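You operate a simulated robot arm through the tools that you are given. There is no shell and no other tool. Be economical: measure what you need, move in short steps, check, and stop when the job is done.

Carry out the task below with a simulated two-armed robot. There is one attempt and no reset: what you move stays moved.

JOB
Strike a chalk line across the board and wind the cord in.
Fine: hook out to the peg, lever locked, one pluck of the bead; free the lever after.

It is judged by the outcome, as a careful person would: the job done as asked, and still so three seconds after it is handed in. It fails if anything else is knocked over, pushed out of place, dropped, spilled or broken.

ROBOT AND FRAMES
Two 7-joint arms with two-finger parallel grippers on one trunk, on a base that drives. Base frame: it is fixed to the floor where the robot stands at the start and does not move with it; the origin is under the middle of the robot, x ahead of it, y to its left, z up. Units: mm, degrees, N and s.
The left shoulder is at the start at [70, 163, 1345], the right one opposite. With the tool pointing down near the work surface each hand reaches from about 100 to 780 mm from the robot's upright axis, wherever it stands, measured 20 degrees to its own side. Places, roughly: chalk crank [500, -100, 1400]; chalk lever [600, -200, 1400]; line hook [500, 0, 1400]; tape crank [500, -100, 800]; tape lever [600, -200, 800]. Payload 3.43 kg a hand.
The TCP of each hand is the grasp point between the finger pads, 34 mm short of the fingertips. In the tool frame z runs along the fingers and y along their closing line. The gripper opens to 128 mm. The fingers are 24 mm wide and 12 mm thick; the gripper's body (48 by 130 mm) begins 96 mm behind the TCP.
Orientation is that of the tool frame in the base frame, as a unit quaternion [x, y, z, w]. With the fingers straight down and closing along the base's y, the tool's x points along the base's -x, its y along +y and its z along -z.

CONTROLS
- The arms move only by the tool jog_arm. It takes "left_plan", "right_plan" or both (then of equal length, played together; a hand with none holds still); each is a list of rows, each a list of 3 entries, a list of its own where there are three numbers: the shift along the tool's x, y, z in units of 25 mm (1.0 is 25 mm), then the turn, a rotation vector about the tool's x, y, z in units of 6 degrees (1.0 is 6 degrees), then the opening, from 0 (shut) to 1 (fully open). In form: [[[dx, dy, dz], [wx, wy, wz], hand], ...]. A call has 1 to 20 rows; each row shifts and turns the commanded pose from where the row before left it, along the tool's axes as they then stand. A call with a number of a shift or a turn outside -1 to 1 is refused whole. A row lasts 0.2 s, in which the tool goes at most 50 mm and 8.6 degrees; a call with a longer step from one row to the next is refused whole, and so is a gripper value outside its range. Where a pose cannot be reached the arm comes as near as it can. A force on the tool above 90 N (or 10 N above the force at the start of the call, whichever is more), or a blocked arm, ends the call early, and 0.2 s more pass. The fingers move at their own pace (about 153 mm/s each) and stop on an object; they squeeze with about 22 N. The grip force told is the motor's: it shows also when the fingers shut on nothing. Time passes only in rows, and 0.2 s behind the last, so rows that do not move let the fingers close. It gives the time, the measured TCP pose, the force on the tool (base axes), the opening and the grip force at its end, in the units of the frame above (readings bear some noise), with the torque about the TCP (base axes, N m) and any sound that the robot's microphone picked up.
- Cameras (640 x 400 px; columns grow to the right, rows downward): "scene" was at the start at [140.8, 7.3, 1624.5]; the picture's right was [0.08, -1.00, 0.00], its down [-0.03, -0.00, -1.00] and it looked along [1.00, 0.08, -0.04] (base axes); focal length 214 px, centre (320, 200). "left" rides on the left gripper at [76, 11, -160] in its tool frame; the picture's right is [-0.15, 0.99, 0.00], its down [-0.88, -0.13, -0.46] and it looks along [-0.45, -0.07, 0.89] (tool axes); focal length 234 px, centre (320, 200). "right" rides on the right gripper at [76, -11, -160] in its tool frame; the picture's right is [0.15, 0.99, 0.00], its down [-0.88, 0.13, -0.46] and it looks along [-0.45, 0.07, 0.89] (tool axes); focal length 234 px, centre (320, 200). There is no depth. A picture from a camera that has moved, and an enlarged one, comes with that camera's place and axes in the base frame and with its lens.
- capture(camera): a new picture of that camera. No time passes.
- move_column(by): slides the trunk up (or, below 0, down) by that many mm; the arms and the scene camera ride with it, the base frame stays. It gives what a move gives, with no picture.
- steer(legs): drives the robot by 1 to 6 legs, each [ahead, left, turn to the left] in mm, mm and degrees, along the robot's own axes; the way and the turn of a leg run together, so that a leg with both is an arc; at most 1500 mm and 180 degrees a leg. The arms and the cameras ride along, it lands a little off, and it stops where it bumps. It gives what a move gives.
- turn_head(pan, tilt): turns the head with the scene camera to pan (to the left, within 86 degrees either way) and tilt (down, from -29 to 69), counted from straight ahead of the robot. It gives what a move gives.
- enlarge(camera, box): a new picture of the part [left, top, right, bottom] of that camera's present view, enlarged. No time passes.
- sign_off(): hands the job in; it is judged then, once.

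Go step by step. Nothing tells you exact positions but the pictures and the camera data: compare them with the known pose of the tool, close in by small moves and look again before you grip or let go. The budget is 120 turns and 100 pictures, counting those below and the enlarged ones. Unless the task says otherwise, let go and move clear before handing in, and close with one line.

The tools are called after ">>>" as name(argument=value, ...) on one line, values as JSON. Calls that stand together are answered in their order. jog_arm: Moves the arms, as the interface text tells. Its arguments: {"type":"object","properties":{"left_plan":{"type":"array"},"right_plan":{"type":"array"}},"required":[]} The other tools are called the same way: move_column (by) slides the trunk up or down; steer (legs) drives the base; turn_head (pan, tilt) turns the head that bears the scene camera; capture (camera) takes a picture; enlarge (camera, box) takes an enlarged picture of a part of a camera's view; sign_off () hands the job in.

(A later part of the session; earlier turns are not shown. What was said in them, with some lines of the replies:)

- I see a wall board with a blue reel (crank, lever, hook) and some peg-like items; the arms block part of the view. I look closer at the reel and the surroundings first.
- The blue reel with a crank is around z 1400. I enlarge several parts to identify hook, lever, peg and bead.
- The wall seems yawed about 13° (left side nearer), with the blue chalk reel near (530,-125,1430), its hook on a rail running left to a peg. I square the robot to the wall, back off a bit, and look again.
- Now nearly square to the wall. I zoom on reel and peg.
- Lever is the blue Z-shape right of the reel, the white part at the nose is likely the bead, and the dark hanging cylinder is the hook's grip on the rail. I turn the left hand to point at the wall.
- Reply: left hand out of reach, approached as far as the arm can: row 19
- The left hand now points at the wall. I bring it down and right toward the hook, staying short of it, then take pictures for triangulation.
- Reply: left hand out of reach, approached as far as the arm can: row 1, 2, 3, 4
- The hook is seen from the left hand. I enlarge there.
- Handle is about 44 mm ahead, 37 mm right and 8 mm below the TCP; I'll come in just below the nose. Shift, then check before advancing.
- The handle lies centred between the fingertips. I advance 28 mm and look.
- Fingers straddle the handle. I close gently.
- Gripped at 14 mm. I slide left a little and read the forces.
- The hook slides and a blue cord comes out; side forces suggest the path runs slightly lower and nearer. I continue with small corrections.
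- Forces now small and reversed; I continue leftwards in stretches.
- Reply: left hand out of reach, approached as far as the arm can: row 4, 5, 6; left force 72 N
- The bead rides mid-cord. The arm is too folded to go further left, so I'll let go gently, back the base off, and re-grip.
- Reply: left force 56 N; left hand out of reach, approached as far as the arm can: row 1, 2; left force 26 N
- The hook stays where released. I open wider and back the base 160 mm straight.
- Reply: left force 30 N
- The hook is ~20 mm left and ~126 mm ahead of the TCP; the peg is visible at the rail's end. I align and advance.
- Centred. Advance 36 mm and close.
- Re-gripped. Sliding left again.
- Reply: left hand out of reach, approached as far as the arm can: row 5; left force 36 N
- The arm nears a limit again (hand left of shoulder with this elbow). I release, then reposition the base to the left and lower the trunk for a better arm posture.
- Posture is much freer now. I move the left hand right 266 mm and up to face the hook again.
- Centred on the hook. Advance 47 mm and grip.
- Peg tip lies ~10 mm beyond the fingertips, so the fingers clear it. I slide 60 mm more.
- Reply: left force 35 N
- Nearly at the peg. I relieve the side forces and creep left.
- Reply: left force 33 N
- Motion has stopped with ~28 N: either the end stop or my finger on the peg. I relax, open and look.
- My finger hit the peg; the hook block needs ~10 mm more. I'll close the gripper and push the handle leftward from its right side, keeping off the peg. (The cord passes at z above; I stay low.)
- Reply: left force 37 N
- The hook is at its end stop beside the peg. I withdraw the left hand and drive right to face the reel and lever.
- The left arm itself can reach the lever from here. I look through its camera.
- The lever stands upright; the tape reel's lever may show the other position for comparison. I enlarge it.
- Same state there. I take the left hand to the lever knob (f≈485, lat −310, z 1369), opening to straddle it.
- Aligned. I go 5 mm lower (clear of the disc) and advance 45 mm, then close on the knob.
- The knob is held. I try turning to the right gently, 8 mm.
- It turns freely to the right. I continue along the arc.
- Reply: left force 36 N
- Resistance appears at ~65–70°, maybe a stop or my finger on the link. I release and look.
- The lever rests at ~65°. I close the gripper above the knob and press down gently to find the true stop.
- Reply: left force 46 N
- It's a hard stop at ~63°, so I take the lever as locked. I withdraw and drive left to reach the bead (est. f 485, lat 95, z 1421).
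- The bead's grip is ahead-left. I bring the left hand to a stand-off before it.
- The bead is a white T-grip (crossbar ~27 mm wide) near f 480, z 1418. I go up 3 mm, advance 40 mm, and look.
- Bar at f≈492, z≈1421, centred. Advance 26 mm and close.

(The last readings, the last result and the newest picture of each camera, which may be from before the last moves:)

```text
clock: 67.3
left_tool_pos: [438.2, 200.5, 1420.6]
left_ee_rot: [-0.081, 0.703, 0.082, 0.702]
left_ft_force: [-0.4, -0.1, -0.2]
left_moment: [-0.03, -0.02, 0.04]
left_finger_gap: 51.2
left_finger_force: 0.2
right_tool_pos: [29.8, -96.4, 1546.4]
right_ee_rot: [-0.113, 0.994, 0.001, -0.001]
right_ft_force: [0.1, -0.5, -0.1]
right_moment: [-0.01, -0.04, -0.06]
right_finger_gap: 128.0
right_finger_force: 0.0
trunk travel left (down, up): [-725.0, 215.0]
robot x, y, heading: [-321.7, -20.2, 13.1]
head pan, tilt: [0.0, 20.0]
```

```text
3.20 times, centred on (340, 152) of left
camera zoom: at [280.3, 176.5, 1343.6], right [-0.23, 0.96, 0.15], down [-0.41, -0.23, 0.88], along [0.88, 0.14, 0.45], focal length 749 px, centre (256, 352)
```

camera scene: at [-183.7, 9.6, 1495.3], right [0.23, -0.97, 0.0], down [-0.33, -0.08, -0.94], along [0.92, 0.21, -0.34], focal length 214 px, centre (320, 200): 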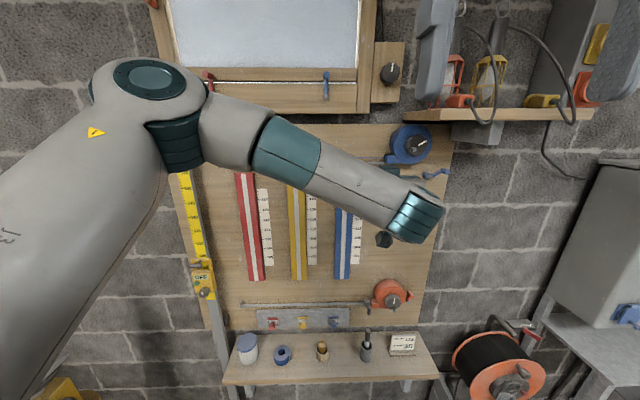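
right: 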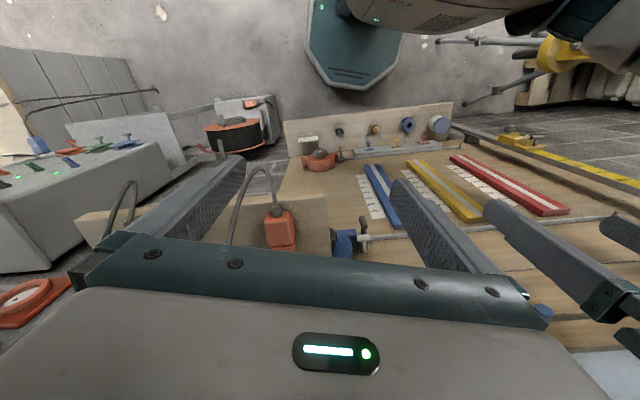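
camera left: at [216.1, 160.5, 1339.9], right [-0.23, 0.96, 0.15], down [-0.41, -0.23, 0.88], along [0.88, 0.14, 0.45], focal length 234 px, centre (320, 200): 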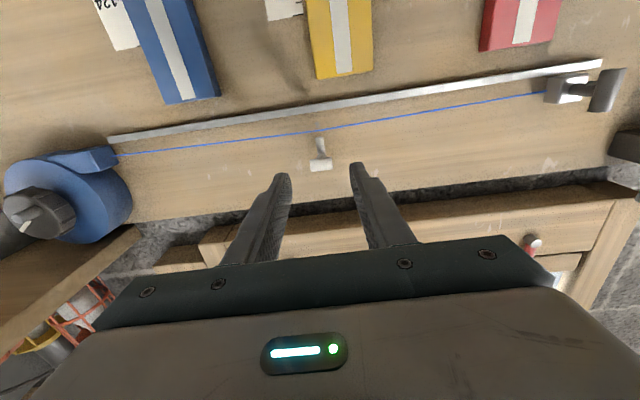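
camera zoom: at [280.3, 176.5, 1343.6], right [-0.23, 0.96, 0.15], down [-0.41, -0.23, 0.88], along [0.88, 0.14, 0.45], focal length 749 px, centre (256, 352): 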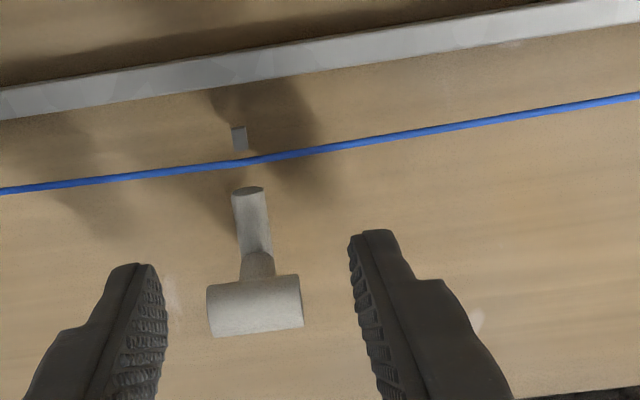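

>>> jog_arm(left_plan=[[[0, 0, 0], [0, 0, 0], 0.2], [[0, 0, 0], [0, 0, 0], 0.05], [[0, 0, 0], [0, 0, 0], 0], [[0, 0, 0], [0, 0, 0], 0]])

>>> jog_arm(left_plan=[[[0, 0, -0.2], [0, 0, 0], 0], [[0, 0, -0.2], [0, 0, 0], 0], [[0, 0, 0], [0, 0, 0], 0]])

>>> enlarge(camera="left", box=[240, 90, 440, 215])

```text
clock: 68.3
left_tool_pos: [439.0, 200.9, 1418.5]
left_ee_rot: [-0.081, 0.703, 0.082, 0.702]
left_ft_force: [0.7, -1.3, -0.5]
left_moment: [-0.01, -0.02, 0.07]
left_finger_gap: 22.1
left_finger_force: 44.9
right_tool_pos: [31.1, -97.0, 1546.5]
right_ee_rot: [-0.114, 0.994, 0.0, -0.001]
right_ft_force: [0.2, 0.5, 0.0]
right_moment: [0.0, 0.01, 0.01]
right_finger_gap: 127.9
right_finger_force: 0.1
trunk travel left (down, up): [-725.0, 215.0]
robot x, y, heading: [-322.3, -20.8, 13.1]
head pan, tilt: [0.0, 20.0]
```

```text
clock: 69.1
left_tool_pos: [428.9, 199.4, 1421.2]
left_ee_rot: [-0.081, 0.703, 0.082, 0.701]
left_ft_force: [0.0, 0.0, -2.0]
left_moment: [-0.05, 0.07, 0.06]
left_finger_gap: 22.1
left_finger_force: 45.0
right_tool_pos: [31.7, -95.1, 1545.3]
right_ee_rot: [-0.113, 0.994, 0.001, -0.001]
right_ft_force: [0.9, 0.5, -0.2]
right_moment: [0.0, 0.01, 0.02]
right_finger_gap: 128.0
right_finger_force: 0.1
trunk travel left (down, up): [-725.0, 215.0]
robot x, y, heading: [-326.5, -24.3, 12.9]
head pan, tilt: [0.0, 20.0]
```

```text
3.20 times, centred on (340, 152) of left
camera zoom: at [272.0, 174.0, 1343.6], right [-0.23, 0.96, 0.15], down [-0.41, -0.23, 0.88], along [0.88, 0.14, 0.45], focal length 749 px, centre (256, 352)
```

zoom: 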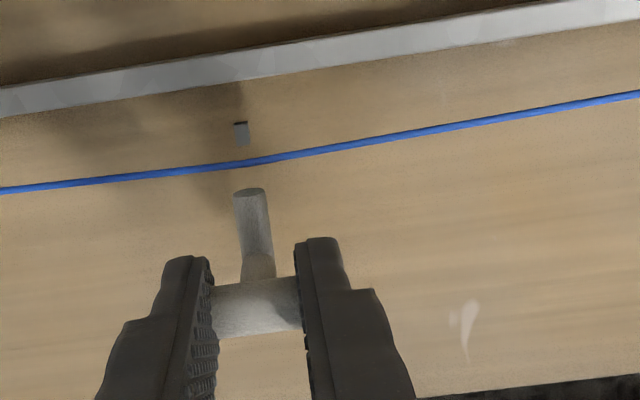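

The bead follows outward with little force. I pull further.

>>> jog_arm(left_plan=[[[0, 0, -0.4], [0, 0, 0], 0], [[0, 0, -0.4], [0, 0, 0], 0], [[0, 0, 0], [0, 0, 0], 0]])

>>> capture(camera="left")

```text
clock: 69.9
left_tool_pos: [409.9, 194.0, 1419.8]
left_ee_rot: [-0.08, 0.703, 0.081, 0.702]
left_ft_force: [3.2, -2.6, -4.8]
left_moment: [-0.1, 0.19, 0.05]
left_finger_gap: 22.0
left_finger_force: 44.6
right_tool_pos: [33.3, -96.3, 1545.3]
right_ee_rot: [-0.113, 0.994, 0.001, -0.002]
right_ft_force: [-0.2, 0.6, -0.9]
right_moment: [0.02, 0.0, 0.0]
right_finger_gap: 128.2
right_finger_force: 0.1
trunk travel left (down, up): [-725.0, 215.0]
robot x, y, heading: [-324.2, -18.2, 13.2]
head pan, tilt: [0.0, 20.0]
```

```text
36 pictures are left
camera left: at [252.5, 169.0, 1343.7], right [-0.23, 0.96, 0.15], down [-0.41, -0.23, 0.88], along [0.88, 0.14, 0.45], focal length 234 px, centre (320, 200)
```

left: 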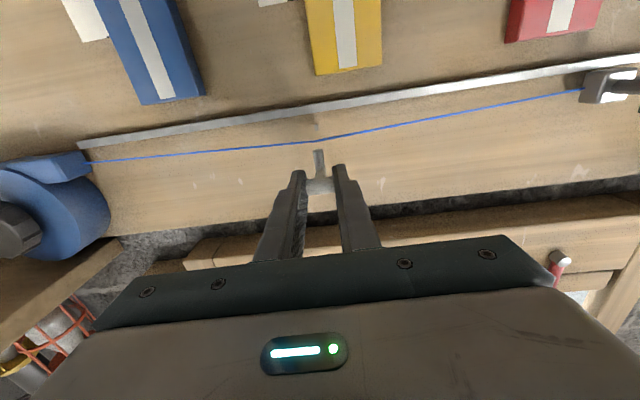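

The cord bows out at the bead. A bit further, then let it snap.

>>> jog_arm(left_plan=[[[0, 0, -0.4], [0, 0, 0], 0], [[0, 0, 0], [0, 0, 0], 0], [[0, 0, 0], [0, 0, 0], 0.5], [[0, 0, 0], [0, 0, 0], 0.5], [[0, 0, 0], [0, 0, 0], 0.5]])

>>> capture(camera="left")

```text
clock: 71.1
left_tool_pos: [398.6, 193.7, 1420.8]
left_ee_rot: [-0.082, 0.703, 0.082, 0.702]
left_ft_force: [0.4, 0.4, -0.1]
left_moment: [0.02, -0.01, 0.02]
left_finger_gap: 64.1
left_finger_force: 0.0
right_tool_pos: [30.1, -95.9, 1546.0]
right_ee_rot: [-0.113, 0.994, 0.001, -0.001]
right_ft_force: [-0.1, -0.5, 0.3]
right_moment: [0.0, -0.03, 0.03]
right_finger_gap: 128.1
right_finger_force: 0.2
trunk travel left (down, up): [-725.0, 215.0]
robot x, y, heading: [-320.5, -19.7, 13.0]
head pan, tilt: [0.0, 20.0]
```

```text
35 pictures are left
camera left: at [241.1, 167.7, 1345.0], right [-0.23, 0.96, 0.15], down [-0.41, -0.23, 0.88], along [0.88, 0.14, 0.45], focal length 234 px, centre (320, 200)
```

left: 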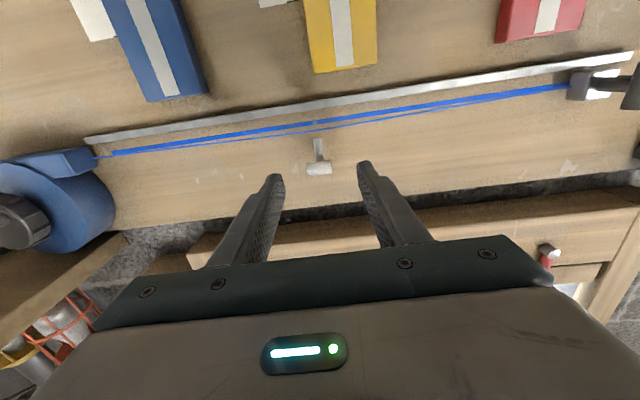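

A chalk line now shows on the board. Next I retract, drive back right, and free the lever.

>>> jog_arm(left_plan=[[[0, 0, -1], [0, 0, 0], 0.3], [[0, 0, -1], [0, 0, 0], 0], [[0.3, 0, -1], [0, 0, 0], 0], [[1, -1, 0], [0, 0, 0], 0], [[1, -1, 0], [0, 0, 0], 0], [[0, -1, 0], [0, 0, 0], 0], [[0, -1, 0], [0, 0, 0], 0]])

>>> steer(legs=[[0, -300, 0]])

>>> capture(camera="left")

>>> enlarge(camera="scene", box=[80, 100, 400, 200])

```text
clock: 72.7
left_tool_pos: [349.4, 75.7, 1361.3]
left_ee_rot: [-0.08, 0.704, 0.083, 0.701]
left_ft_force: [1.3, -0.7, 0.4]
left_moment: [0.01, -0.02, 0.01]
left_finger_gap: 0.1
left_finger_force: 22.1
right_tool_pos: [32.1, -98.2, 1545.6]
right_ee_rot: [-0.114, 0.993, 0.002, -0.001]
right_ft_force: [0.8, -0.1, -0.8]
right_moment: [0.04, 0.02, 0.03]
right_finger_gap: 127.8
right_finger_force: 0.0
trunk travel left (down, up): [-725.0, 215.0]
robot x, y, heading: [-327.6, -23.7, 13.0]
head pan, tilt: [0.0, 20.0]
```

```text
clock: 74.7
left_tool_pos: [416.0, -210.8, 1361.8]
left_ee_rot: [-0.082, 0.703, 0.082, 0.702]
left_ft_force: [0.8, -0.9, 0.0]
left_moment: [0.03, 0.02, -0.02]
left_finger_gap: 0.0
left_finger_force: 21.8
right_tool_pos: [97.8, -383.8, 1546.3]
right_ee_rot: [-0.113, 0.994, 0.0, -0.001]
right_ft_force: [0.7, -0.4, 0.1]
right_moment: [-0.03, 0.0, 0.03]
right_finger_gap: 128.1
right_finger_force: 0.0
trunk travel left (down, up): [-725.0, 215.0]
robot x, y, heading: [-254.8, -311.6, 13.1]
head pan, tilt: [0.0, 20.0]
```

```text
34 pictures are left
camera left: at [258.9, -235.6, 1286.0], right [-0.23, 0.96, 0.15], down [-0.41, -0.23, 0.88], along [0.88, 0.14, 0.45], focal length 234 px, centre (320, 200)
```

left: 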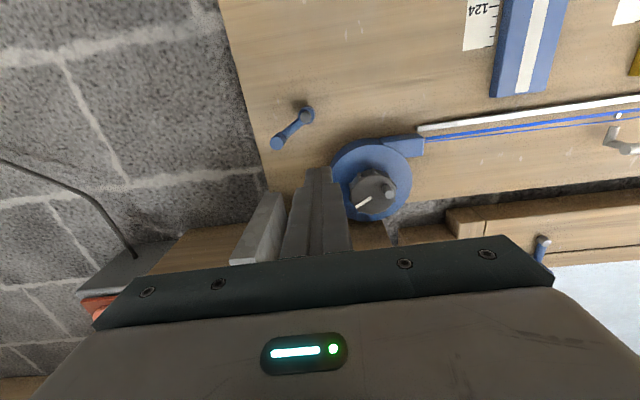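

```text
2.00 times, centred on (240, 150) of scene
camera zoom: at [-117.3, -277.0, 1495.4], right [0.23, -0.97, 0.0], down [-0.33, -0.08, -0.94], along [0.92, 0.21, -0.34], focal length 429 px, centre (480, 300)
```

zoom: 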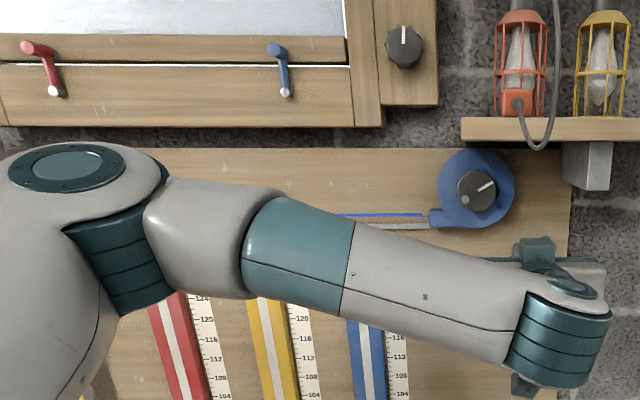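

The lever is at its locked angle; I regrip its knob (lat −352, z 1344).

>>> jog_arm(left_plan=[[[0.35, -1, 0], [0, 0, 0], 0.3], [[0.35, -1, 0], [0, 0, 0], 0.3], [[0.05, -0.1, 1], [0, 0, 0], 0.3], [[0, 0, 1], [0, 0, 0], 0.3], [[0, 0, 1], [0, 0, 0], 0.3], [[0, 0, 0], [0, 0, 0], 0.3]])

>>> enlarge(camera="left", box=[240, 90, 440, 215])

```text
clock: 76.1
left_tool_pos: [503.2, -247.1, 1343.1]
left_ee_rot: [-0.082, 0.702, 0.082, 0.702]
left_ft_force: [0.1, 0.5, 0.6]
left_moment: [-0.02, -0.01, -0.02]
left_finger_gap: 38.5
left_finger_force: 0.0
right_tool_pos: [95.6, -386.4, 1546.4]
right_ee_rot: [-0.112, 0.994, 0.001, -0.001]
right_ft_force: [-1.2, -0.8, -0.6]
right_moment: [0.0, -0.02, 0.05]
right_finger_gap: 128.2
right_finger_force: 0.0
trunk travel left (down, up): [-725.0, 215.0]
robot x, y, heading: [-257.5, -314.2, 13.2]
head pan, tilt: [0.0, 20.0]
```

```text
3.20 times, centred on (340, 152) of left
camera zoom: at [344.8, -272.2, 1267.3], right [-0.23, 0.96, 0.15], down [-0.41, -0.23, 0.88], along [0.88, 0.14, 0.45], focal length 749 px, centre (256, 352)
```

zoom: 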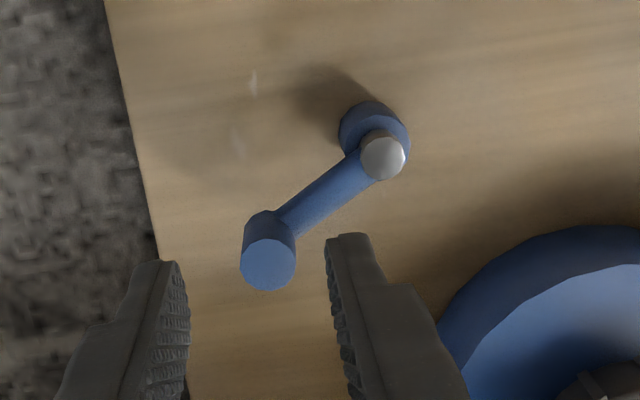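

>>> jog_arm(left_plan=[[[0, 0.1, 0.6], [0, 0, 0], 0.3], [[0, 0, 0.64], [0, 0, 0], 0.3], [[0, 0, 0], [0, 0, 0], 0.1], [[0, 0, 0], [0, 0, 0], 0], [[0, 0, 0], [0, 0, 0], 0]])

>>> jog_arm(left_plan=[[[-0.25, 0.12, 0], [0, 0, 0], 0], [[-0.24, 0.18, 0], [0, 0, 0], 0], [[-0.2, 0.25, 0], [0, 0, 0], 0], [[-0.15, 0.28, 0], [0, 0, 0], 0], [[-0.1, 0.3, 0], [0, 0, 0], 0], [[-0.03, 0.3, 0], [0, 0, 0], 0], [[0, 0, 0], [0, 0, 0], 0]])

>>> enlarge(camera="left", box=[240, 90, 440, 215])

```text
clock: 77.3
left_tool_pos: [531.7, -237.4, 1342.5]
left_ee_rot: [-0.082, 0.703, 0.082, 0.702]
left_ft_force: [1.3, -0.3, 0.0]
left_moment: [0.02, -0.03, 0.36]
left_finger_gap: 16.8
left_finger_force: 44.8
right_tool_pos: [98.7, -385.4, 1545.7]
right_ee_rot: [-0.113, 0.994, 0.001, -0.001]
right_ft_force: [-0.3, -0.1, -0.5]
right_moment: [0.03, -0.02, 0.0]
right_finger_gap: 127.7
right_finger_force: 0.0
trunk travel left (down, up): [-725.0, 215.0]
robot x, y, heading: [-255.8, -308.8, 12.9]
head pan, tilt: [0.0, 20.0]
```

```text
clock: 78.9
left_tool_pos: [522.1, -201.8, 1369.0]
left_ee_rot: [-0.081, 0.702, 0.083, 0.703]
left_ft_force: [4.1, -6.1, 9.5]
left_moment: [-0.14, -0.67, 0.06]
left_finger_gap: 16.9
left_finger_force: 44.7
right_tool_pos: [96.5, -386.8, 1546.3]
right_ee_rot: [-0.113, 0.994, 0.001, -0.001]
right_ft_force: [-1.1, 0.7, -1.6]
right_moment: [0.0, 0.0, -0.01]
right_finger_gap: 127.8
right_finger_force: 0.0
trunk travel left (down, up): [-725.0, 215.0]
robot x, y, heading: [-252.3, -310.1, 13.0]
head pan, tilt: [0.0, 20.0]
```

```text
3.20 times, centred on (340, 152) of left
camera zoom: at [365.3, -226.7, 1292.6], right [-0.23, 0.96, 0.15], down [-0.41, -0.23, 0.88], along [0.88, 0.14, 0.45], focal length 749 px, centre (256, 352)
```

zoom: 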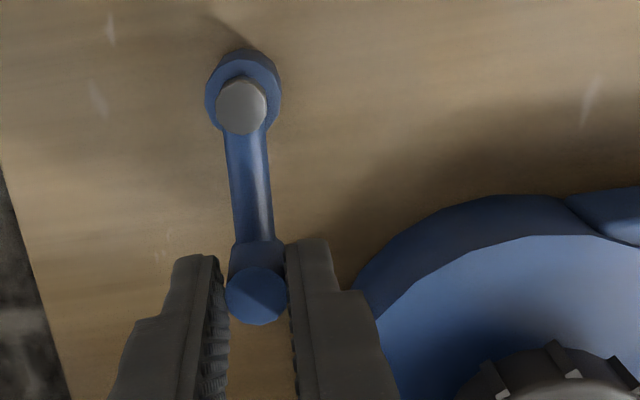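

Lever is upright again; a small nudge left to confirm its stop, then release.

>>> jog_arm(left_plan=[[[0.02, 0.2, 0], [0, 0, 0], 0], [[0, 0.15, 0], [0, 0, 0], 0], [[0, 0, 0], [0, 0, 0], 0]])

>>> jog_arm(left_plan=[[[0, -0.1, 0], [0, 0, 0], 0.15], [[0, 0, 0], [0, 0, 0], 0.25], [[0, 0, -1], [0, 0, 0], 0.25], [[0, 0, -1], [0, 0, 0], 0.25], [[0, 0, -1], [0, 0, 0], 0.25], [[0, 0, -1], [0, 0, 0], 0.25], [[0, 0, 0], [0, 0, 0], 0.25]])

>>> capture(camera="left")

```text
clock: 79.7
left_tool_pos: [522.6, -198.4, 1369.0]
left_ee_rot: [-0.079, 0.702, 0.082, 0.703]
left_ft_force: [16.8, -16.4, 19.7]
left_moment: [0.06, -0.63, -0.32]
left_finger_gap: 17.0
left_finger_force: 44.7
right_tool_pos: [99.4, -390.5, 1545.3]
right_ee_rot: [-0.112, 0.994, 0.003, -0.001]
right_ft_force: [-0.2, 0.5, -0.4]
right_moment: [-0.01, -0.01, 0.0]
right_finger_gap: 128.0
right_finger_force: 0.0
trunk travel left (down, up): [-725.0, 215.0]
robot x, y, heading: [-253.2, -311.7, 12.8]
head pan, tilt: [0.0, 20.0]
```

```text
clock: 81.3
left_tool_pos: [424.0, -218.2, 1367.0]
left_ee_rot: [-0.081, 0.703, 0.082, 0.702]
left_ft_force: [-0.2, 0.2, 0.0]
left_moment: [0.04, 0.0, 0.02]
left_finger_gap: 32.1
left_finger_force: 0.1
right_tool_pos: [97.6, -385.9, 1546.5]
right_ee_rot: [-0.113, 0.994, 0.001, -0.001]
right_ft_force: [-0.1, -0.2, 1.0]
right_moment: [0.0, 0.02, -0.02]
right_finger_gap: 128.0
right_finger_force: 0.1
trunk travel left (down, up): [-725.0, 215.0]
robot x, y, heading: [-255.4, -313.4, 13.3]
head pan, tilt: [0.0, 20.0]
```

```text
30 pictures are left
camera left: at [267.2, -243.7, 1290.7], right [-0.23, 0.96, 0.15], down [-0.41, -0.23, 0.88], along [0.88, 0.14, 0.45], focal length 234 px, centre (320, 200)
```

left: 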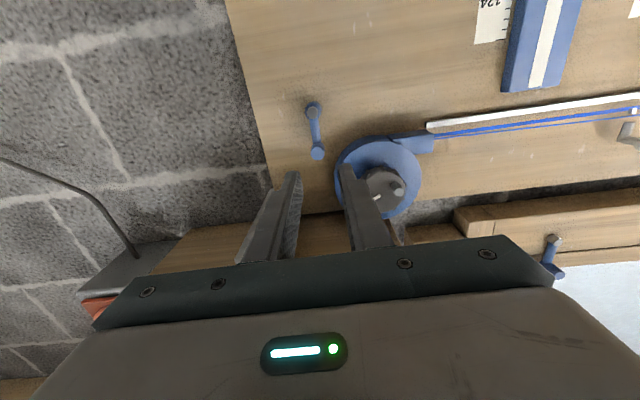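

Lever's free stop confirmed. Now the crank: dial centre ~(lat −239, z 1430), knob ~19 mm from it at lower left. I move in front of the knob.

>>> jog_arm(left_plan=[[[-0.5, 0.9, 0], [0, 0, 0], 0.35], [[-0.5, 0.9, 0], [0, 0, 0], 0.35], [[-0.55, 0.8, 0], [0, 0, 0], 0.35], [[-0.55, 0.78, 0], [0, 0, 0], 0.35], [[0, 0, 0.9], [0, 0, 0], 0.35], [[0, 0, 0.5], [0, 0, 0], 0.35], [[0, 0, 0], [0, 0, 0], 0.35]])

>>> enlarge(camera="left", box=[220, 90, 420, 215])

>>> capture(camera="scene")

```text
clock: 82.9
left_tool_pos: [438.1, -127.0, 1419.9]
left_ee_rot: [-0.082, 0.703, 0.082, 0.702]
left_ft_force: [-0.6, -0.4, 0.1]
left_moment: [-0.01, -0.01, 0.01]
left_finger_gap: 45.1
left_finger_force: 0.1
right_tool_pos: [97.1, -386.2, 1546.5]
right_ee_rot: [-0.113, 0.994, 0.0, -0.001]
right_ft_force: [-1.2, -0.1, -0.2]
right_moment: [-0.02, -0.04, 0.0]
right_finger_gap: 128.1
right_finger_force: 0.1
trunk travel left (down, up): [-725.0, 215.0]
robot x, y, heading: [-259.4, -315.2, 13.1]
head pan, tilt: [0.0, 20.0]
```

```text
3.20 times, centred on (320, 152) of left
camera zoom: at [280.5, -152.1, 1343.4], right [-0.23, 0.96, 0.15], down [-0.41, -0.23, 0.88], along [0.88, 0.14, 0.45], focal length 749 px, centre (320, 352)
```

zoom: 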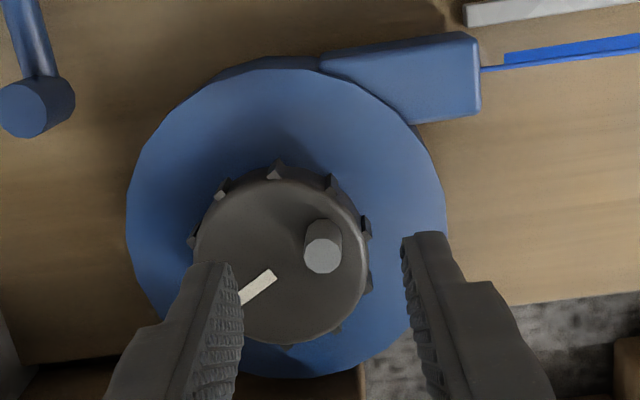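

```text
28 pictures are left
camera scene: at [-118.0, -278.3, 1495.5], right [0.23, -0.97, 0.0], down [-0.33, -0.08, -0.94], along [0.92, 0.21, -0.34], focal length 214 px, centre (320, 200)
```

scene: 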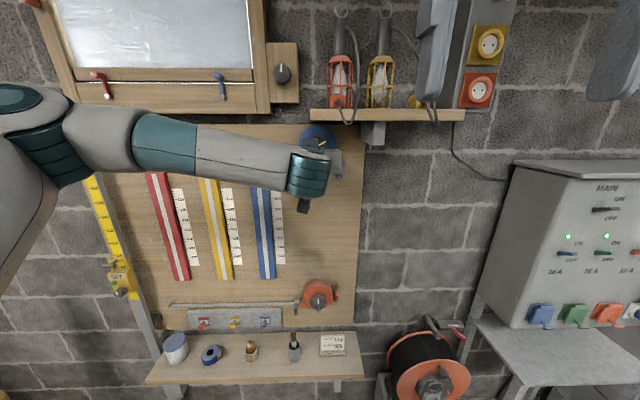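

The view is excellent: knob centred between the fingers, dial centre (−238.6, 1429), radius ~18 mm. By geometry, winding in is counter-clockwise, ~3.2 turns. I grip the knob.

>>> jog_arm(left_plan=[[[0, 0, 0.7], [0, 0, 0], 0.35], [[0, 0, 0.8], [0, 0, 0], 0.3], [[0, 0, 0], [0, 0, 0], 0.1], [[0, 0, 0], [0, 0, 0], 0], [[0, 0, 0], [0, 0, 0], 0]])

>>> jog_arm(left_plan=[[[0.256, -0.265, 0], [0, 0, 0], 0], [[0.089, -0.357, 0], [0, 0, 0], 0], [[-0.102, -0.355, 0], [0, 0, 0], 0], [[0, 0, 0], [0, 0, 0], 0]])

>>> enlarge(camera="left", box=[220, 90, 420, 215])

```text
clock: 84.1
left_tool_pos: [476.1, -118.0, 1418.9]
left_ee_rot: [-0.082, 0.703, 0.082, 0.702]
left_ft_force: [0.2, 6.2, 0.6]
left_moment: [0.07, 0.15, 0.96]
left_finger_gap: 11.7
left_finger_force: 44.8
right_tool_pos: [98.4, -384.6, 1545.3]
right_ee_rot: [-0.113, 0.994, 0.0, -0.002]
right_ft_force: [-0.2, -0.5, -0.3]
right_moment: [-0.01, 0.0, 0.02]
right_finger_gap: 128.0
right_finger_force: 0.0
trunk travel left (down, up): [-725.0, 215.0]
robot x, y, heading: [-258.9, -311.2, 13.1]
head pan, tilt: [0.0, 20.0]
```

```text
clock: 85.1
left_tool_pos: [476.1, -117.3, 1418.6]
left_ee_rot: [-0.097, 0.698, 0.086, 0.704]
left_ft_force: [-4.7, 52.8, 26.8]
left_moment: [0.42, -1.15, 1.05]
left_finger_gap: 11.2
left_finger_force: 44.9
right_tool_pos: [91.5, -371.8, 1548.2]
right_ee_rot: [-0.115, 0.993, -0.005, 0.0]
right_ft_force: [-0.3, 0.2, 0.1]
right_moment: [-0.02, 0.03, -0.01]
right_finger_gap: 127.9
right_finger_force: 0.1
trunk travel left (down, up): [-725.0, 215.0]
robot x, y, heading: [-259.1, -311.8, 13.1]
head pan, tilt: [0.0, 20.0]
```

```text
3.20 times, centred on (320, 152) of left
camera zoom: at [320.0, -148.8, 1341.0], right [-0.26, 0.96, 0.13], down [-0.42, -0.23, 0.88], along [0.87, 0.17, 0.46], focal length 749 px, centre (320, 352)
```

zoom: 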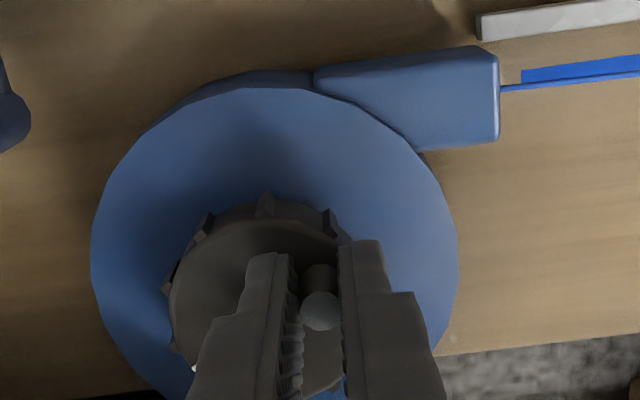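

Counter-clockwise is solid (that would be paying out). I undo and try a small clockwise turn.

>>> jog_arm(left_plan=[[[0.102, 0.355, 0], [0, 0, 0], 0], [[-0.089, 0.357, 0], [0, 0, 0], 0], [[-0.256, 0.265, 0], [0, 0, 0], 0], [[-0.355, 0.102, 0], [0, 0, 0], 0], [[-0.357, -0.089, 0], [0, 0, 0], 0], [[0, 0, 0], [0, 0, 0], 0]])

>>> enlarge(camera="left", box=[220, 90, 420, 215])

```text
clock: 86.5
left_tool_pos: [476.3, -117.3, 1440.5]
left_ee_rot: [-0.082, 0.702, 0.081, 0.703]
left_ft_force: [-0.7, 9.6, 2.0]
left_moment: [-0.01, 0.09, 1.09]
left_finger_gap: 11.6
left_finger_force: 44.6
right_tool_pos: [97.1, -382.8, 1545.6]
right_ee_rot: [-0.112, 0.994, 0.0, -0.001]
right_ft_force: [-0.6, -0.3, -0.6]
right_moment: [0.02, -0.02, 0.0]
right_finger_gap: 128.0
right_finger_force: 0.0
trunk travel left (down, up): [-725.0, 215.0]
robot x, y, heading: [-256.6, -309.1, 13.1]
head pan, tilt: [0.0, 20.0]
```

```text
3.20 times, centred on (320, 152) of left
camera zoom: at [318.4, -142.9, 1364.1], right [-0.23, 0.96, 0.14], down [-0.42, -0.23, 0.88], along [0.88, 0.14, 0.45], focal length 749 px, centre (320, 352)
```

zoom: 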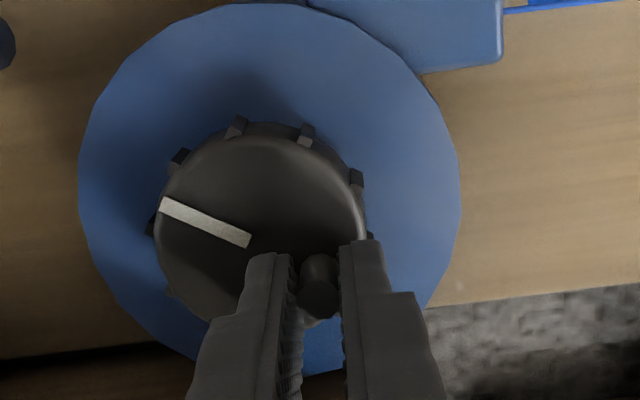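

It turns clockwise, freely: that is winding in. I continue to complete the first turn and check.

>>> jog_arm(left_plan=[[[-0.265, -0.226, 0], [0, 0, 0], 0], [[-0.102, -0.355, 0], [0, 0, 0], 0], [[0.089, -0.357, 0], [0, 0, 0], 0], [[0.256, -0.265, 0], [0, 0, 0], 0], [[0.355, -0.102, 0], [0, 0, 0], 0], [[0.357, 0.089, 0], [0, 0, 0], 0], [[0, 0, 0], [0, 0, 0], 0]])

>>> capture(camera="scene")

>>> enlarge(camera="left", box=[220, 90, 420, 215])

```text
clock: 88.1
left_tool_pos: [482.3, -151.7, 1421.6]
left_ee_rot: [-0.078, 0.702, 0.079, 0.703]
left_ft_force: [6.4, 1.9, 17.3]
left_moment: [0.39, -0.67, 0.64]
left_finger_gap: 11.6
left_finger_force: 45.1
right_tool_pos: [95.8, -386.0, 1544.6]
right_ee_rot: [-0.113, 0.994, 0.001, -0.001]
right_ft_force: [-0.5, 1.3, 0.0]
right_moment: [-0.01, 0.0, -0.02]
right_finger_gap: 127.8
right_finger_force: 0.0
trunk travel left (down, up): [-725.0, 215.0]
robot x, y, heading: [-261.5, -309.8, 13.1]
head pan, tilt: [0.0, 20.0]
```

```text
25 pictures are left
camera scene: at [-117.7, -278.9, 1495.5], right [0.23, -0.97, 0.0], down [-0.33, -0.08, -0.94], along [0.92, 0.21, -0.34], focal length 214 px, centre (320, 200)
```

scene: 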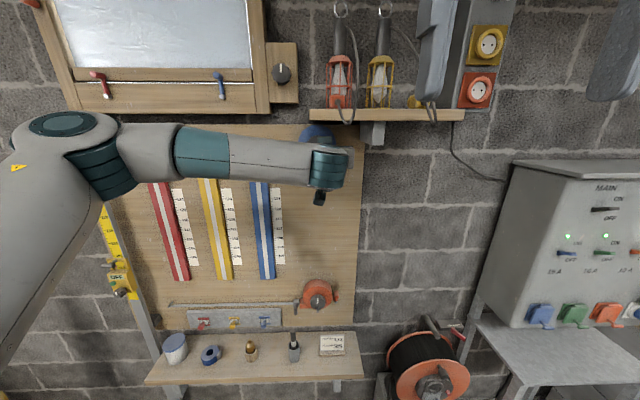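

```text
3.20 times, centred on (320, 152) of left
camera zoom: at [324.5, -175.7, 1345.3], right [-0.22, 0.96, 0.15], down [-0.42, -0.23, 0.88], along [0.88, 0.13, 0.45], focal length 749 px, centre (320, 352)
```

zoom: 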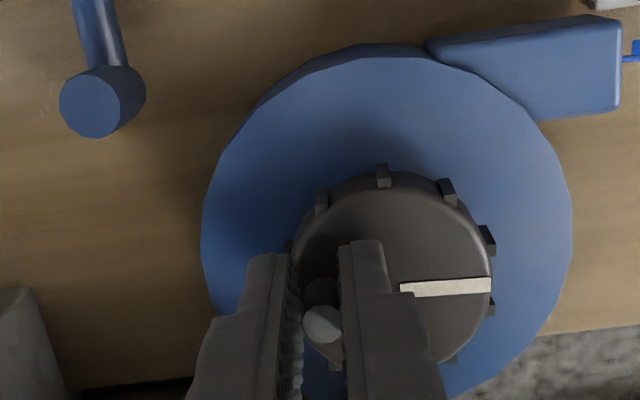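

Winding works. I continue four more steps with a refined circle.

>>> jog_arm(left_plan=[[[0.243, 0.273, 0], [0, 0, 0], 0], [[0.109, 0.379, 0], [0, 0, 0], 0], [[-0.095, 0.381, 0], [0, 0, 0], 0], [[-0.273, 0.283, 0], [0, 0, 0], 0], [[0, 0, 0], [0, 0, 0], 0]])

>>> capture(camera="left")

```text
clock: 89.3
left_tool_pos: [481.0, -145.3, 1411.3]
left_ee_rot: [-0.063, 0.709, 0.076, 0.698]
left_ft_force: [7.1, -57.0, -34.9]
left_moment: [0.45, 0.91, -0.92]
left_finger_gap: 12.5
left_finger_force: 44.5
right_tool_pos: [104.9, -402.8, 1542.7]
right_ee_rot: [-0.112, 0.994, 0.006, -0.002]
right_ft_force: [0.1, -0.3, -0.7]
right_moment: [-0.03, 0.03, 0.01]
right_finger_gap: 128.2
right_finger_force: 0.1
trunk travel left (down, up): [-725.0, 215.0]
robot x, y, heading: [-256.4, -313.5, 12.8]
head pan, tilt: [0.0, 20.0]
```

```text
23 pictures are left
camera left: at [321.5, -164.6, 1338.5], right [-0.19, 0.97, 0.17], down [-0.41, -0.23, 0.88], along [0.89, 0.1, 0.44], focal length 234 px, centre (320, 200)
```

left: 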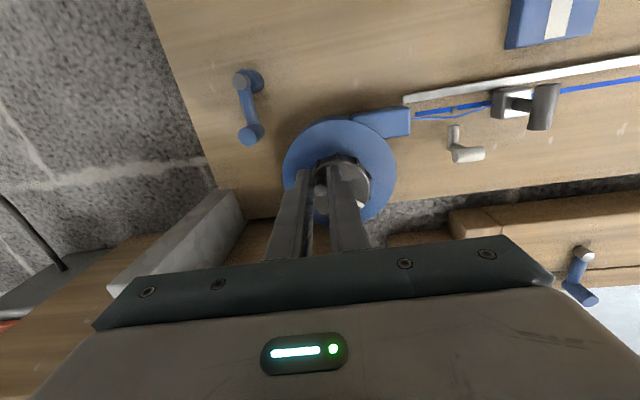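

The hook has come almost home, with ~60 mm left; the crank currently resists. I wait a moment to see whether it settles.

>>> jog_arm(left_plan=[[[0, 0, 0], [0, 0, 0], 0], [[0, 0, 0], [0, 0, 0], 0], [[0, 0, 0], [0, 0, 0], 0]])

>>> enlarge(camera="left", box=[220, 60, 620, 260])

```text
clock: 90.1
left_tool_pos: [481.7, -145.5, 1412.8]
left_ee_rot: [-0.063, 0.709, 0.077, 0.698]
left_ft_force: [8.7, -57.7, -35.7]
left_moment: [0.38, 0.84, -0.9]
left_finger_gap: 12.1
left_finger_force: 45.2
right_tool_pos: [105.3, -402.2, 1542.2]
right_ee_rot: [-0.112, 0.994, 0.005, -0.003]
right_ft_force: [0.0, 0.8, -0.2]
right_moment: [0.03, 0.01, 0.01]
right_finger_gap: 128.2
right_finger_force: 0.0
trunk travel left (down, up): [-725.0, 215.0]
robot x, y, heading: [-255.1, -309.8, 13.1]
head pan, tilt: [0.0, 20.0]
```

```text
1.60 times, centred on (420, 160) of left
camera zoom: at [321.5, -164.4, 1339.1], right [-0.19, 0.97, 0.17], down [-0.41, -0.23, 0.88], along [0.89, 0.1, 0.44], focal length 375 px, centre (160, 264)
```

zoom: 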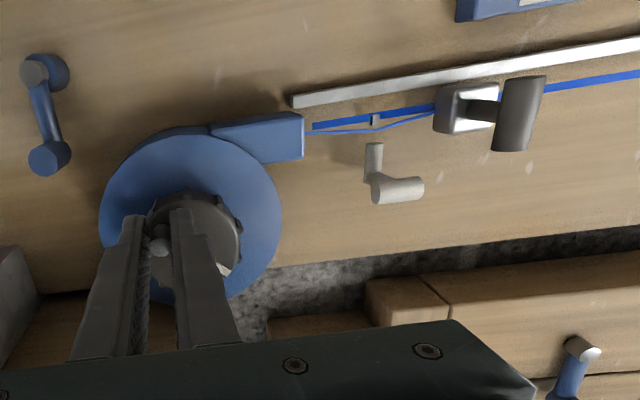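

The crank seems stuck because my commanded point has run ahead across the circle. I bring the command back to the knob and read the force.

>>> jog_arm(left_plan=[[[0.1, -0.5, 0], [0, 0, 0], 0], [[0.1, -0.4, 0], [0, 0, 0], 0], [[0, 0, 0], [0, 0, 0], 0]])

>>> enlarge(camera="left", box=[220, 90, 420, 215])

```text
clock: 90.9
left_tool_pos: [481.0, -147.6, 1413.8]
left_ee_rot: [-0.077, 0.705, 0.082, 0.701]
left_ft_force: [-2.8, -27.8, -21.7]
left_moment: [-0.15, 1.4, -0.03]
left_finger_gap: 11.7
left_finger_force: 44.6
right_tool_pos: [100.0, -392.9, 1544.2]
right_ee_rot: [-0.113, 0.994, 0.004, -0.002]
right_ft_force: [0.6, 0.6, 0.8]
right_moment: [0.01, 0.01, -0.02]
right_finger_gap: 128.1
right_finger_force: 0.2
trunk travel left (down, up): [-725.0, 215.0]
robot x, y, heading: [-257.4, -307.6, 13.2]
head pan, tilt: [0.0, 20.0]
```

```text
3.20 times, centred on (320, 152) of left
camera zoom: at [323.4, -171.0, 1338.8], right [-0.22, 0.96, 0.15], down [-0.41, -0.23, 0.88], along [0.89, 0.13, 0.45], focal length 749 px, centre (320, 352)
```

zoom: 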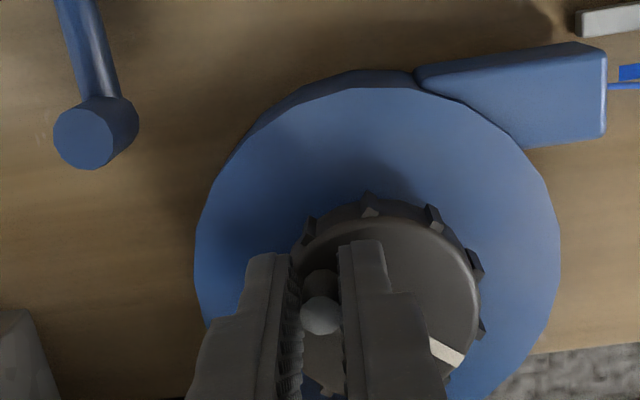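

The knob slipped up in the grip so I was pushing radially. I shift the command back to the right and down, along the tangent.

>>> jog_arm(left_plan=[[[0.2, -0.4, 0], [0, 0, 0], 0], [[0.2, 0, 0], [0, 0, 0], 0], [[0.1, 0, 0], [0, 0, 0], 0], [[0, 0, 0], [0, 0, 0], 0]])

>>> enlarge(camera="left", box=[220, 90, 420, 215])

```text
clock: 91.9
left_tool_pos: [480.0, -142.6, 1406.4]
left_ee_rot: [-0.085, 0.7, 0.084, 0.704]
left_ft_force: [5.1, 9.3, 20.1]
left_moment: [0.24, -1.27, 0.77]
left_finger_gap: 11.5
left_finger_force: 45.0
right_tool_pos: [94.3, -384.3, 1546.0]
right_ee_rot: [-0.113, 0.994, 0.0, 0.0]
right_ft_force: [-0.1, -0.5, 0.1]
right_moment: [-0.01, 0.0, -0.01]
right_finger_gap: 128.1
right_finger_force: 0.0
trunk travel left (down, up): [-725.0, 215.0]
robot x, y, heading: [-260.0, -308.9, 13.1]
head pan, tilt: [0.0, 20.0]
```

```text
3.20 times, centred on (320, 152) of left
camera zoom: at [323.2, -168.5, 1329.5], right [-0.24, 0.96, 0.14], down [-0.42, -0.23, 0.88], along [0.88, 0.15, 0.46], focal length 749 px, centre (320, 352)
```

zoom: 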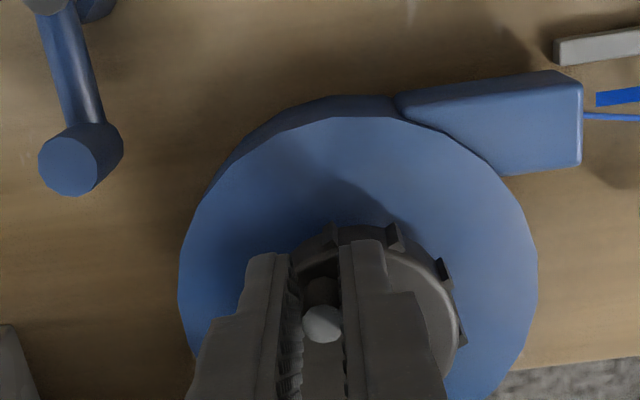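

Progress. Now the motion is mainly leftward along the bottom.

>>> jog_arm(left_plan=[[[0, 0.3, 0], [0, 0, 0], 0], [[-0.05, 0.3, 0], [0, 0, 0], 0], [[0, 0.15, 0], [0, 0, 0], 0], [[0, 0, 0], [0, 0, 0], 0]])

>>> capture(camera="left")

```text
clock: 92.9
left_tool_pos: [478.5, -133.6, 1401.7]
left_ee_rot: [-0.079, 0.704, 0.081, 0.701]
left_ft_force: [10.2, -10.4, 13.0]
left_moment: [0.21, 0.32, 0.44]
left_finger_gap: 12.0
left_finger_force: 45.5
right_tool_pos: [98.0, -389.4, 1545.3]
right_ee_rot: [-0.113, 0.994, 0.001, -0.001]
right_ft_force: [0.3, -0.3, 0.0]
right_moment: [-0.01, -0.03, -0.02]
right_finger_gap: 127.8
right_finger_force: 0.0
trunk travel left (down, up): [-725.0, 215.0]
robot x, y, heading: [-257.0, -310.7, 12.8]
head pan, tilt: [0.0, 20.0]
```

```text
19 pictures are left
camera left: at [319.9, -158.9, 1326.9], right [-0.22, 0.96, 0.15], down [-0.41, -0.23, 0.88], along [0.88, 0.14, 0.45], focal length 234 px, centre (320, 200)
```

left: 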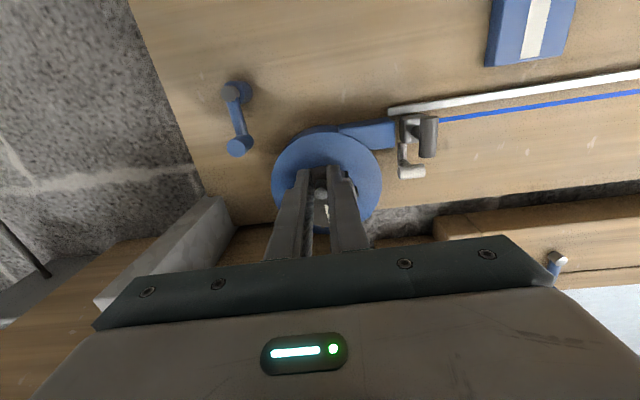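

The hook is nearly back at the nose. A little more to reach home.

>>> jog_arm(left_plan=[[[0, 0.25, 0], [0, 0, 0], 0], [[0, 0.2, 0], [0, 0, 0], 0], [[0, 0, 0], [0, 0, 0], 0]])

>>> enlarge(camera="left", box=[260, 80, 460, 205])

```text
clock: 93.7
left_tool_pos: [478.0, -132.5, 1403.2]
left_ee_rot: [-0.074, 0.705, 0.08, 0.701]
left_ft_force: [12.0, -35.5, 4.0]
left_moment: [0.21, 0.38, -0.38]
left_finger_gap: 12.1
left_finger_force: 44.9
right_tool_pos: [99.8, -395.6, 1543.9]
right_ee_rot: [-0.112, 0.994, 0.004, -0.002]
right_ft_force: [0.2, 0.4, -0.1]
right_moment: [0.01, 0.03, 0.0]
right_finger_gap: 128.1
right_finger_force: 0.1
trunk travel left (down, up): [-725.0, 215.0]
robot x, y, heading: [-259.1, -312.5, 13.0]
head pan, tilt: [0.0, 20.0]
```

```text
3.20 times, centred on (360, 142) of left
camera zoom: at [319.2, -155.7, 1326.4], right [-0.22, 0.96, 0.16], down [-0.41, -0.23, 0.88], along [0.89, 0.13, 0.45], focal length 749 px, centre (192, 384)
```

zoom: 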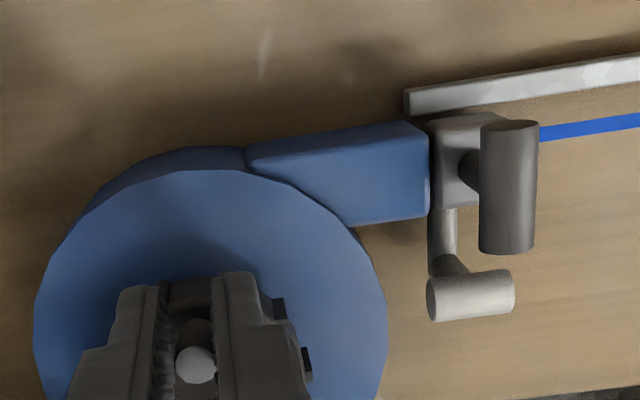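

The hook sits at the nose and the crank is at its stop: cord wound in. I relax, release and back away.

>>> jog_arm(left_plan=[[[0, -0.3, 0], [0, 0, 0], 0], [[0, 0, 0], [0, 0, 0], 0.12], [[0, 0, 0], [0, 0, 0], 0.25], [[0, 0, -0.8], [0, 0, 0], 0.25], [[0, 0, -1], [0, 0, 0], 0.25], [[0, 0, -1], [0, 0, 0], 0.25], [[0, 0, -1], [0, 0, 0], 0.25]])

>>> steer(legs=[[-150, 0, 0]])

>>> capture(camera="left")

>>> capture(camera="scene")

```text
clock: 95.3
left_tool_pos: [384.7, -147.8, 1405.2]
left_ee_rot: [-0.082, 0.703, 0.082, 0.702]
left_ft_force: [-0.4, -0.8, 0.9]
left_moment: [0.02, 0.03, 0.03]
left_finger_gap: 31.9
left_finger_force: 0.0
right_tool_pos: [96.7, -386.7, 1545.7]
right_ee_rot: [-0.113, 0.994, 0.001, -0.002]
right_ft_force: [-0.1, 0.5, 0.7]
right_moment: [-0.01, 0.0, -0.03]
right_finger_gap: 127.9
right_finger_force: 0.2
trunk travel left (down, up): [-725.0, 215.0]
robot x, y, heading: [-257.9, -310.8, 13.1]
head pan, tilt: [0.0, 20.0]
```

```text
clock: 96.7
left_tool_pos: [242.4, -180.7, 1402.5]
left_ee_rot: [-0.081, 0.704, 0.081, 0.701]
left_ft_force: [0.6, -0.4, -0.2]
left_moment: [-0.03, -0.01, 0.03]
left_finger_gap: 32.0
left_finger_force: 0.0
right_tool_pos: [-45.5, -419.8, 1545.8]
right_ee_rot: [-0.112, 0.994, 0.001, -0.001]
right_ft_force: [0.6, -0.2, -0.6]
right_moment: [0.0, 0.05, 0.03]
right_finger_gap: 128.0
right_finger_force: 0.2
trunk travel left (down, up): [-725.0, 215.0]
robot x, y, heading: [-404.2, -345.5, 12.9]
head pan, tilt: [0.0, 20.0]
```

```text
17 pictures are left
camera left: at [84.3, -206.1, 1327.1], right [-0.23, 0.96, 0.15], down [-0.41, -0.23, 0.88], along [0.88, 0.14, 0.45], focal length 234 px, centre (320, 200)
```

left: 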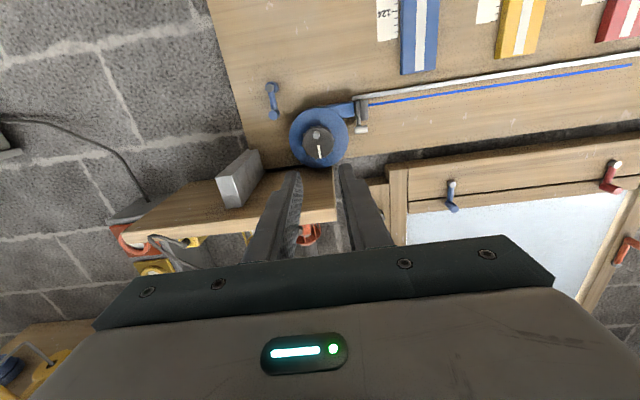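

```text
16 pictures are left
camera scene: at [-259.9, -311.9, 1495.0], right [0.23, -0.97, 0.0], down [-0.34, -0.08, -0.94], along [0.91, 0.21, -0.34], focal length 214 px, centre (320, 200)
```

scene: 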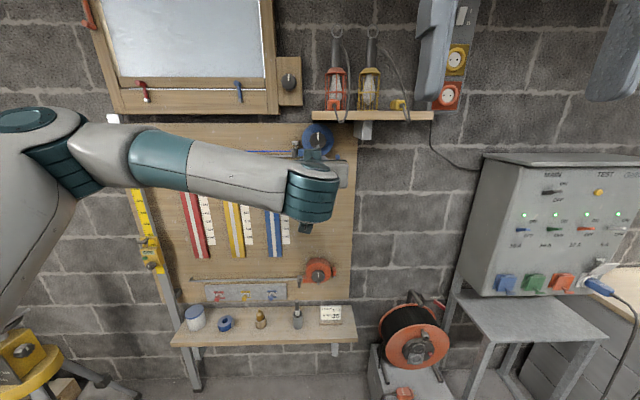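

The chalk line is on the board, the hook is home at the reel nose, the lever stands free and nothing else has moved. I hand in.

>>> sign_off()

```text
The job is handed in.
```

The chalk line is struck across the board, the lever is freed, and the cord is wound in with the hook back at the reel.
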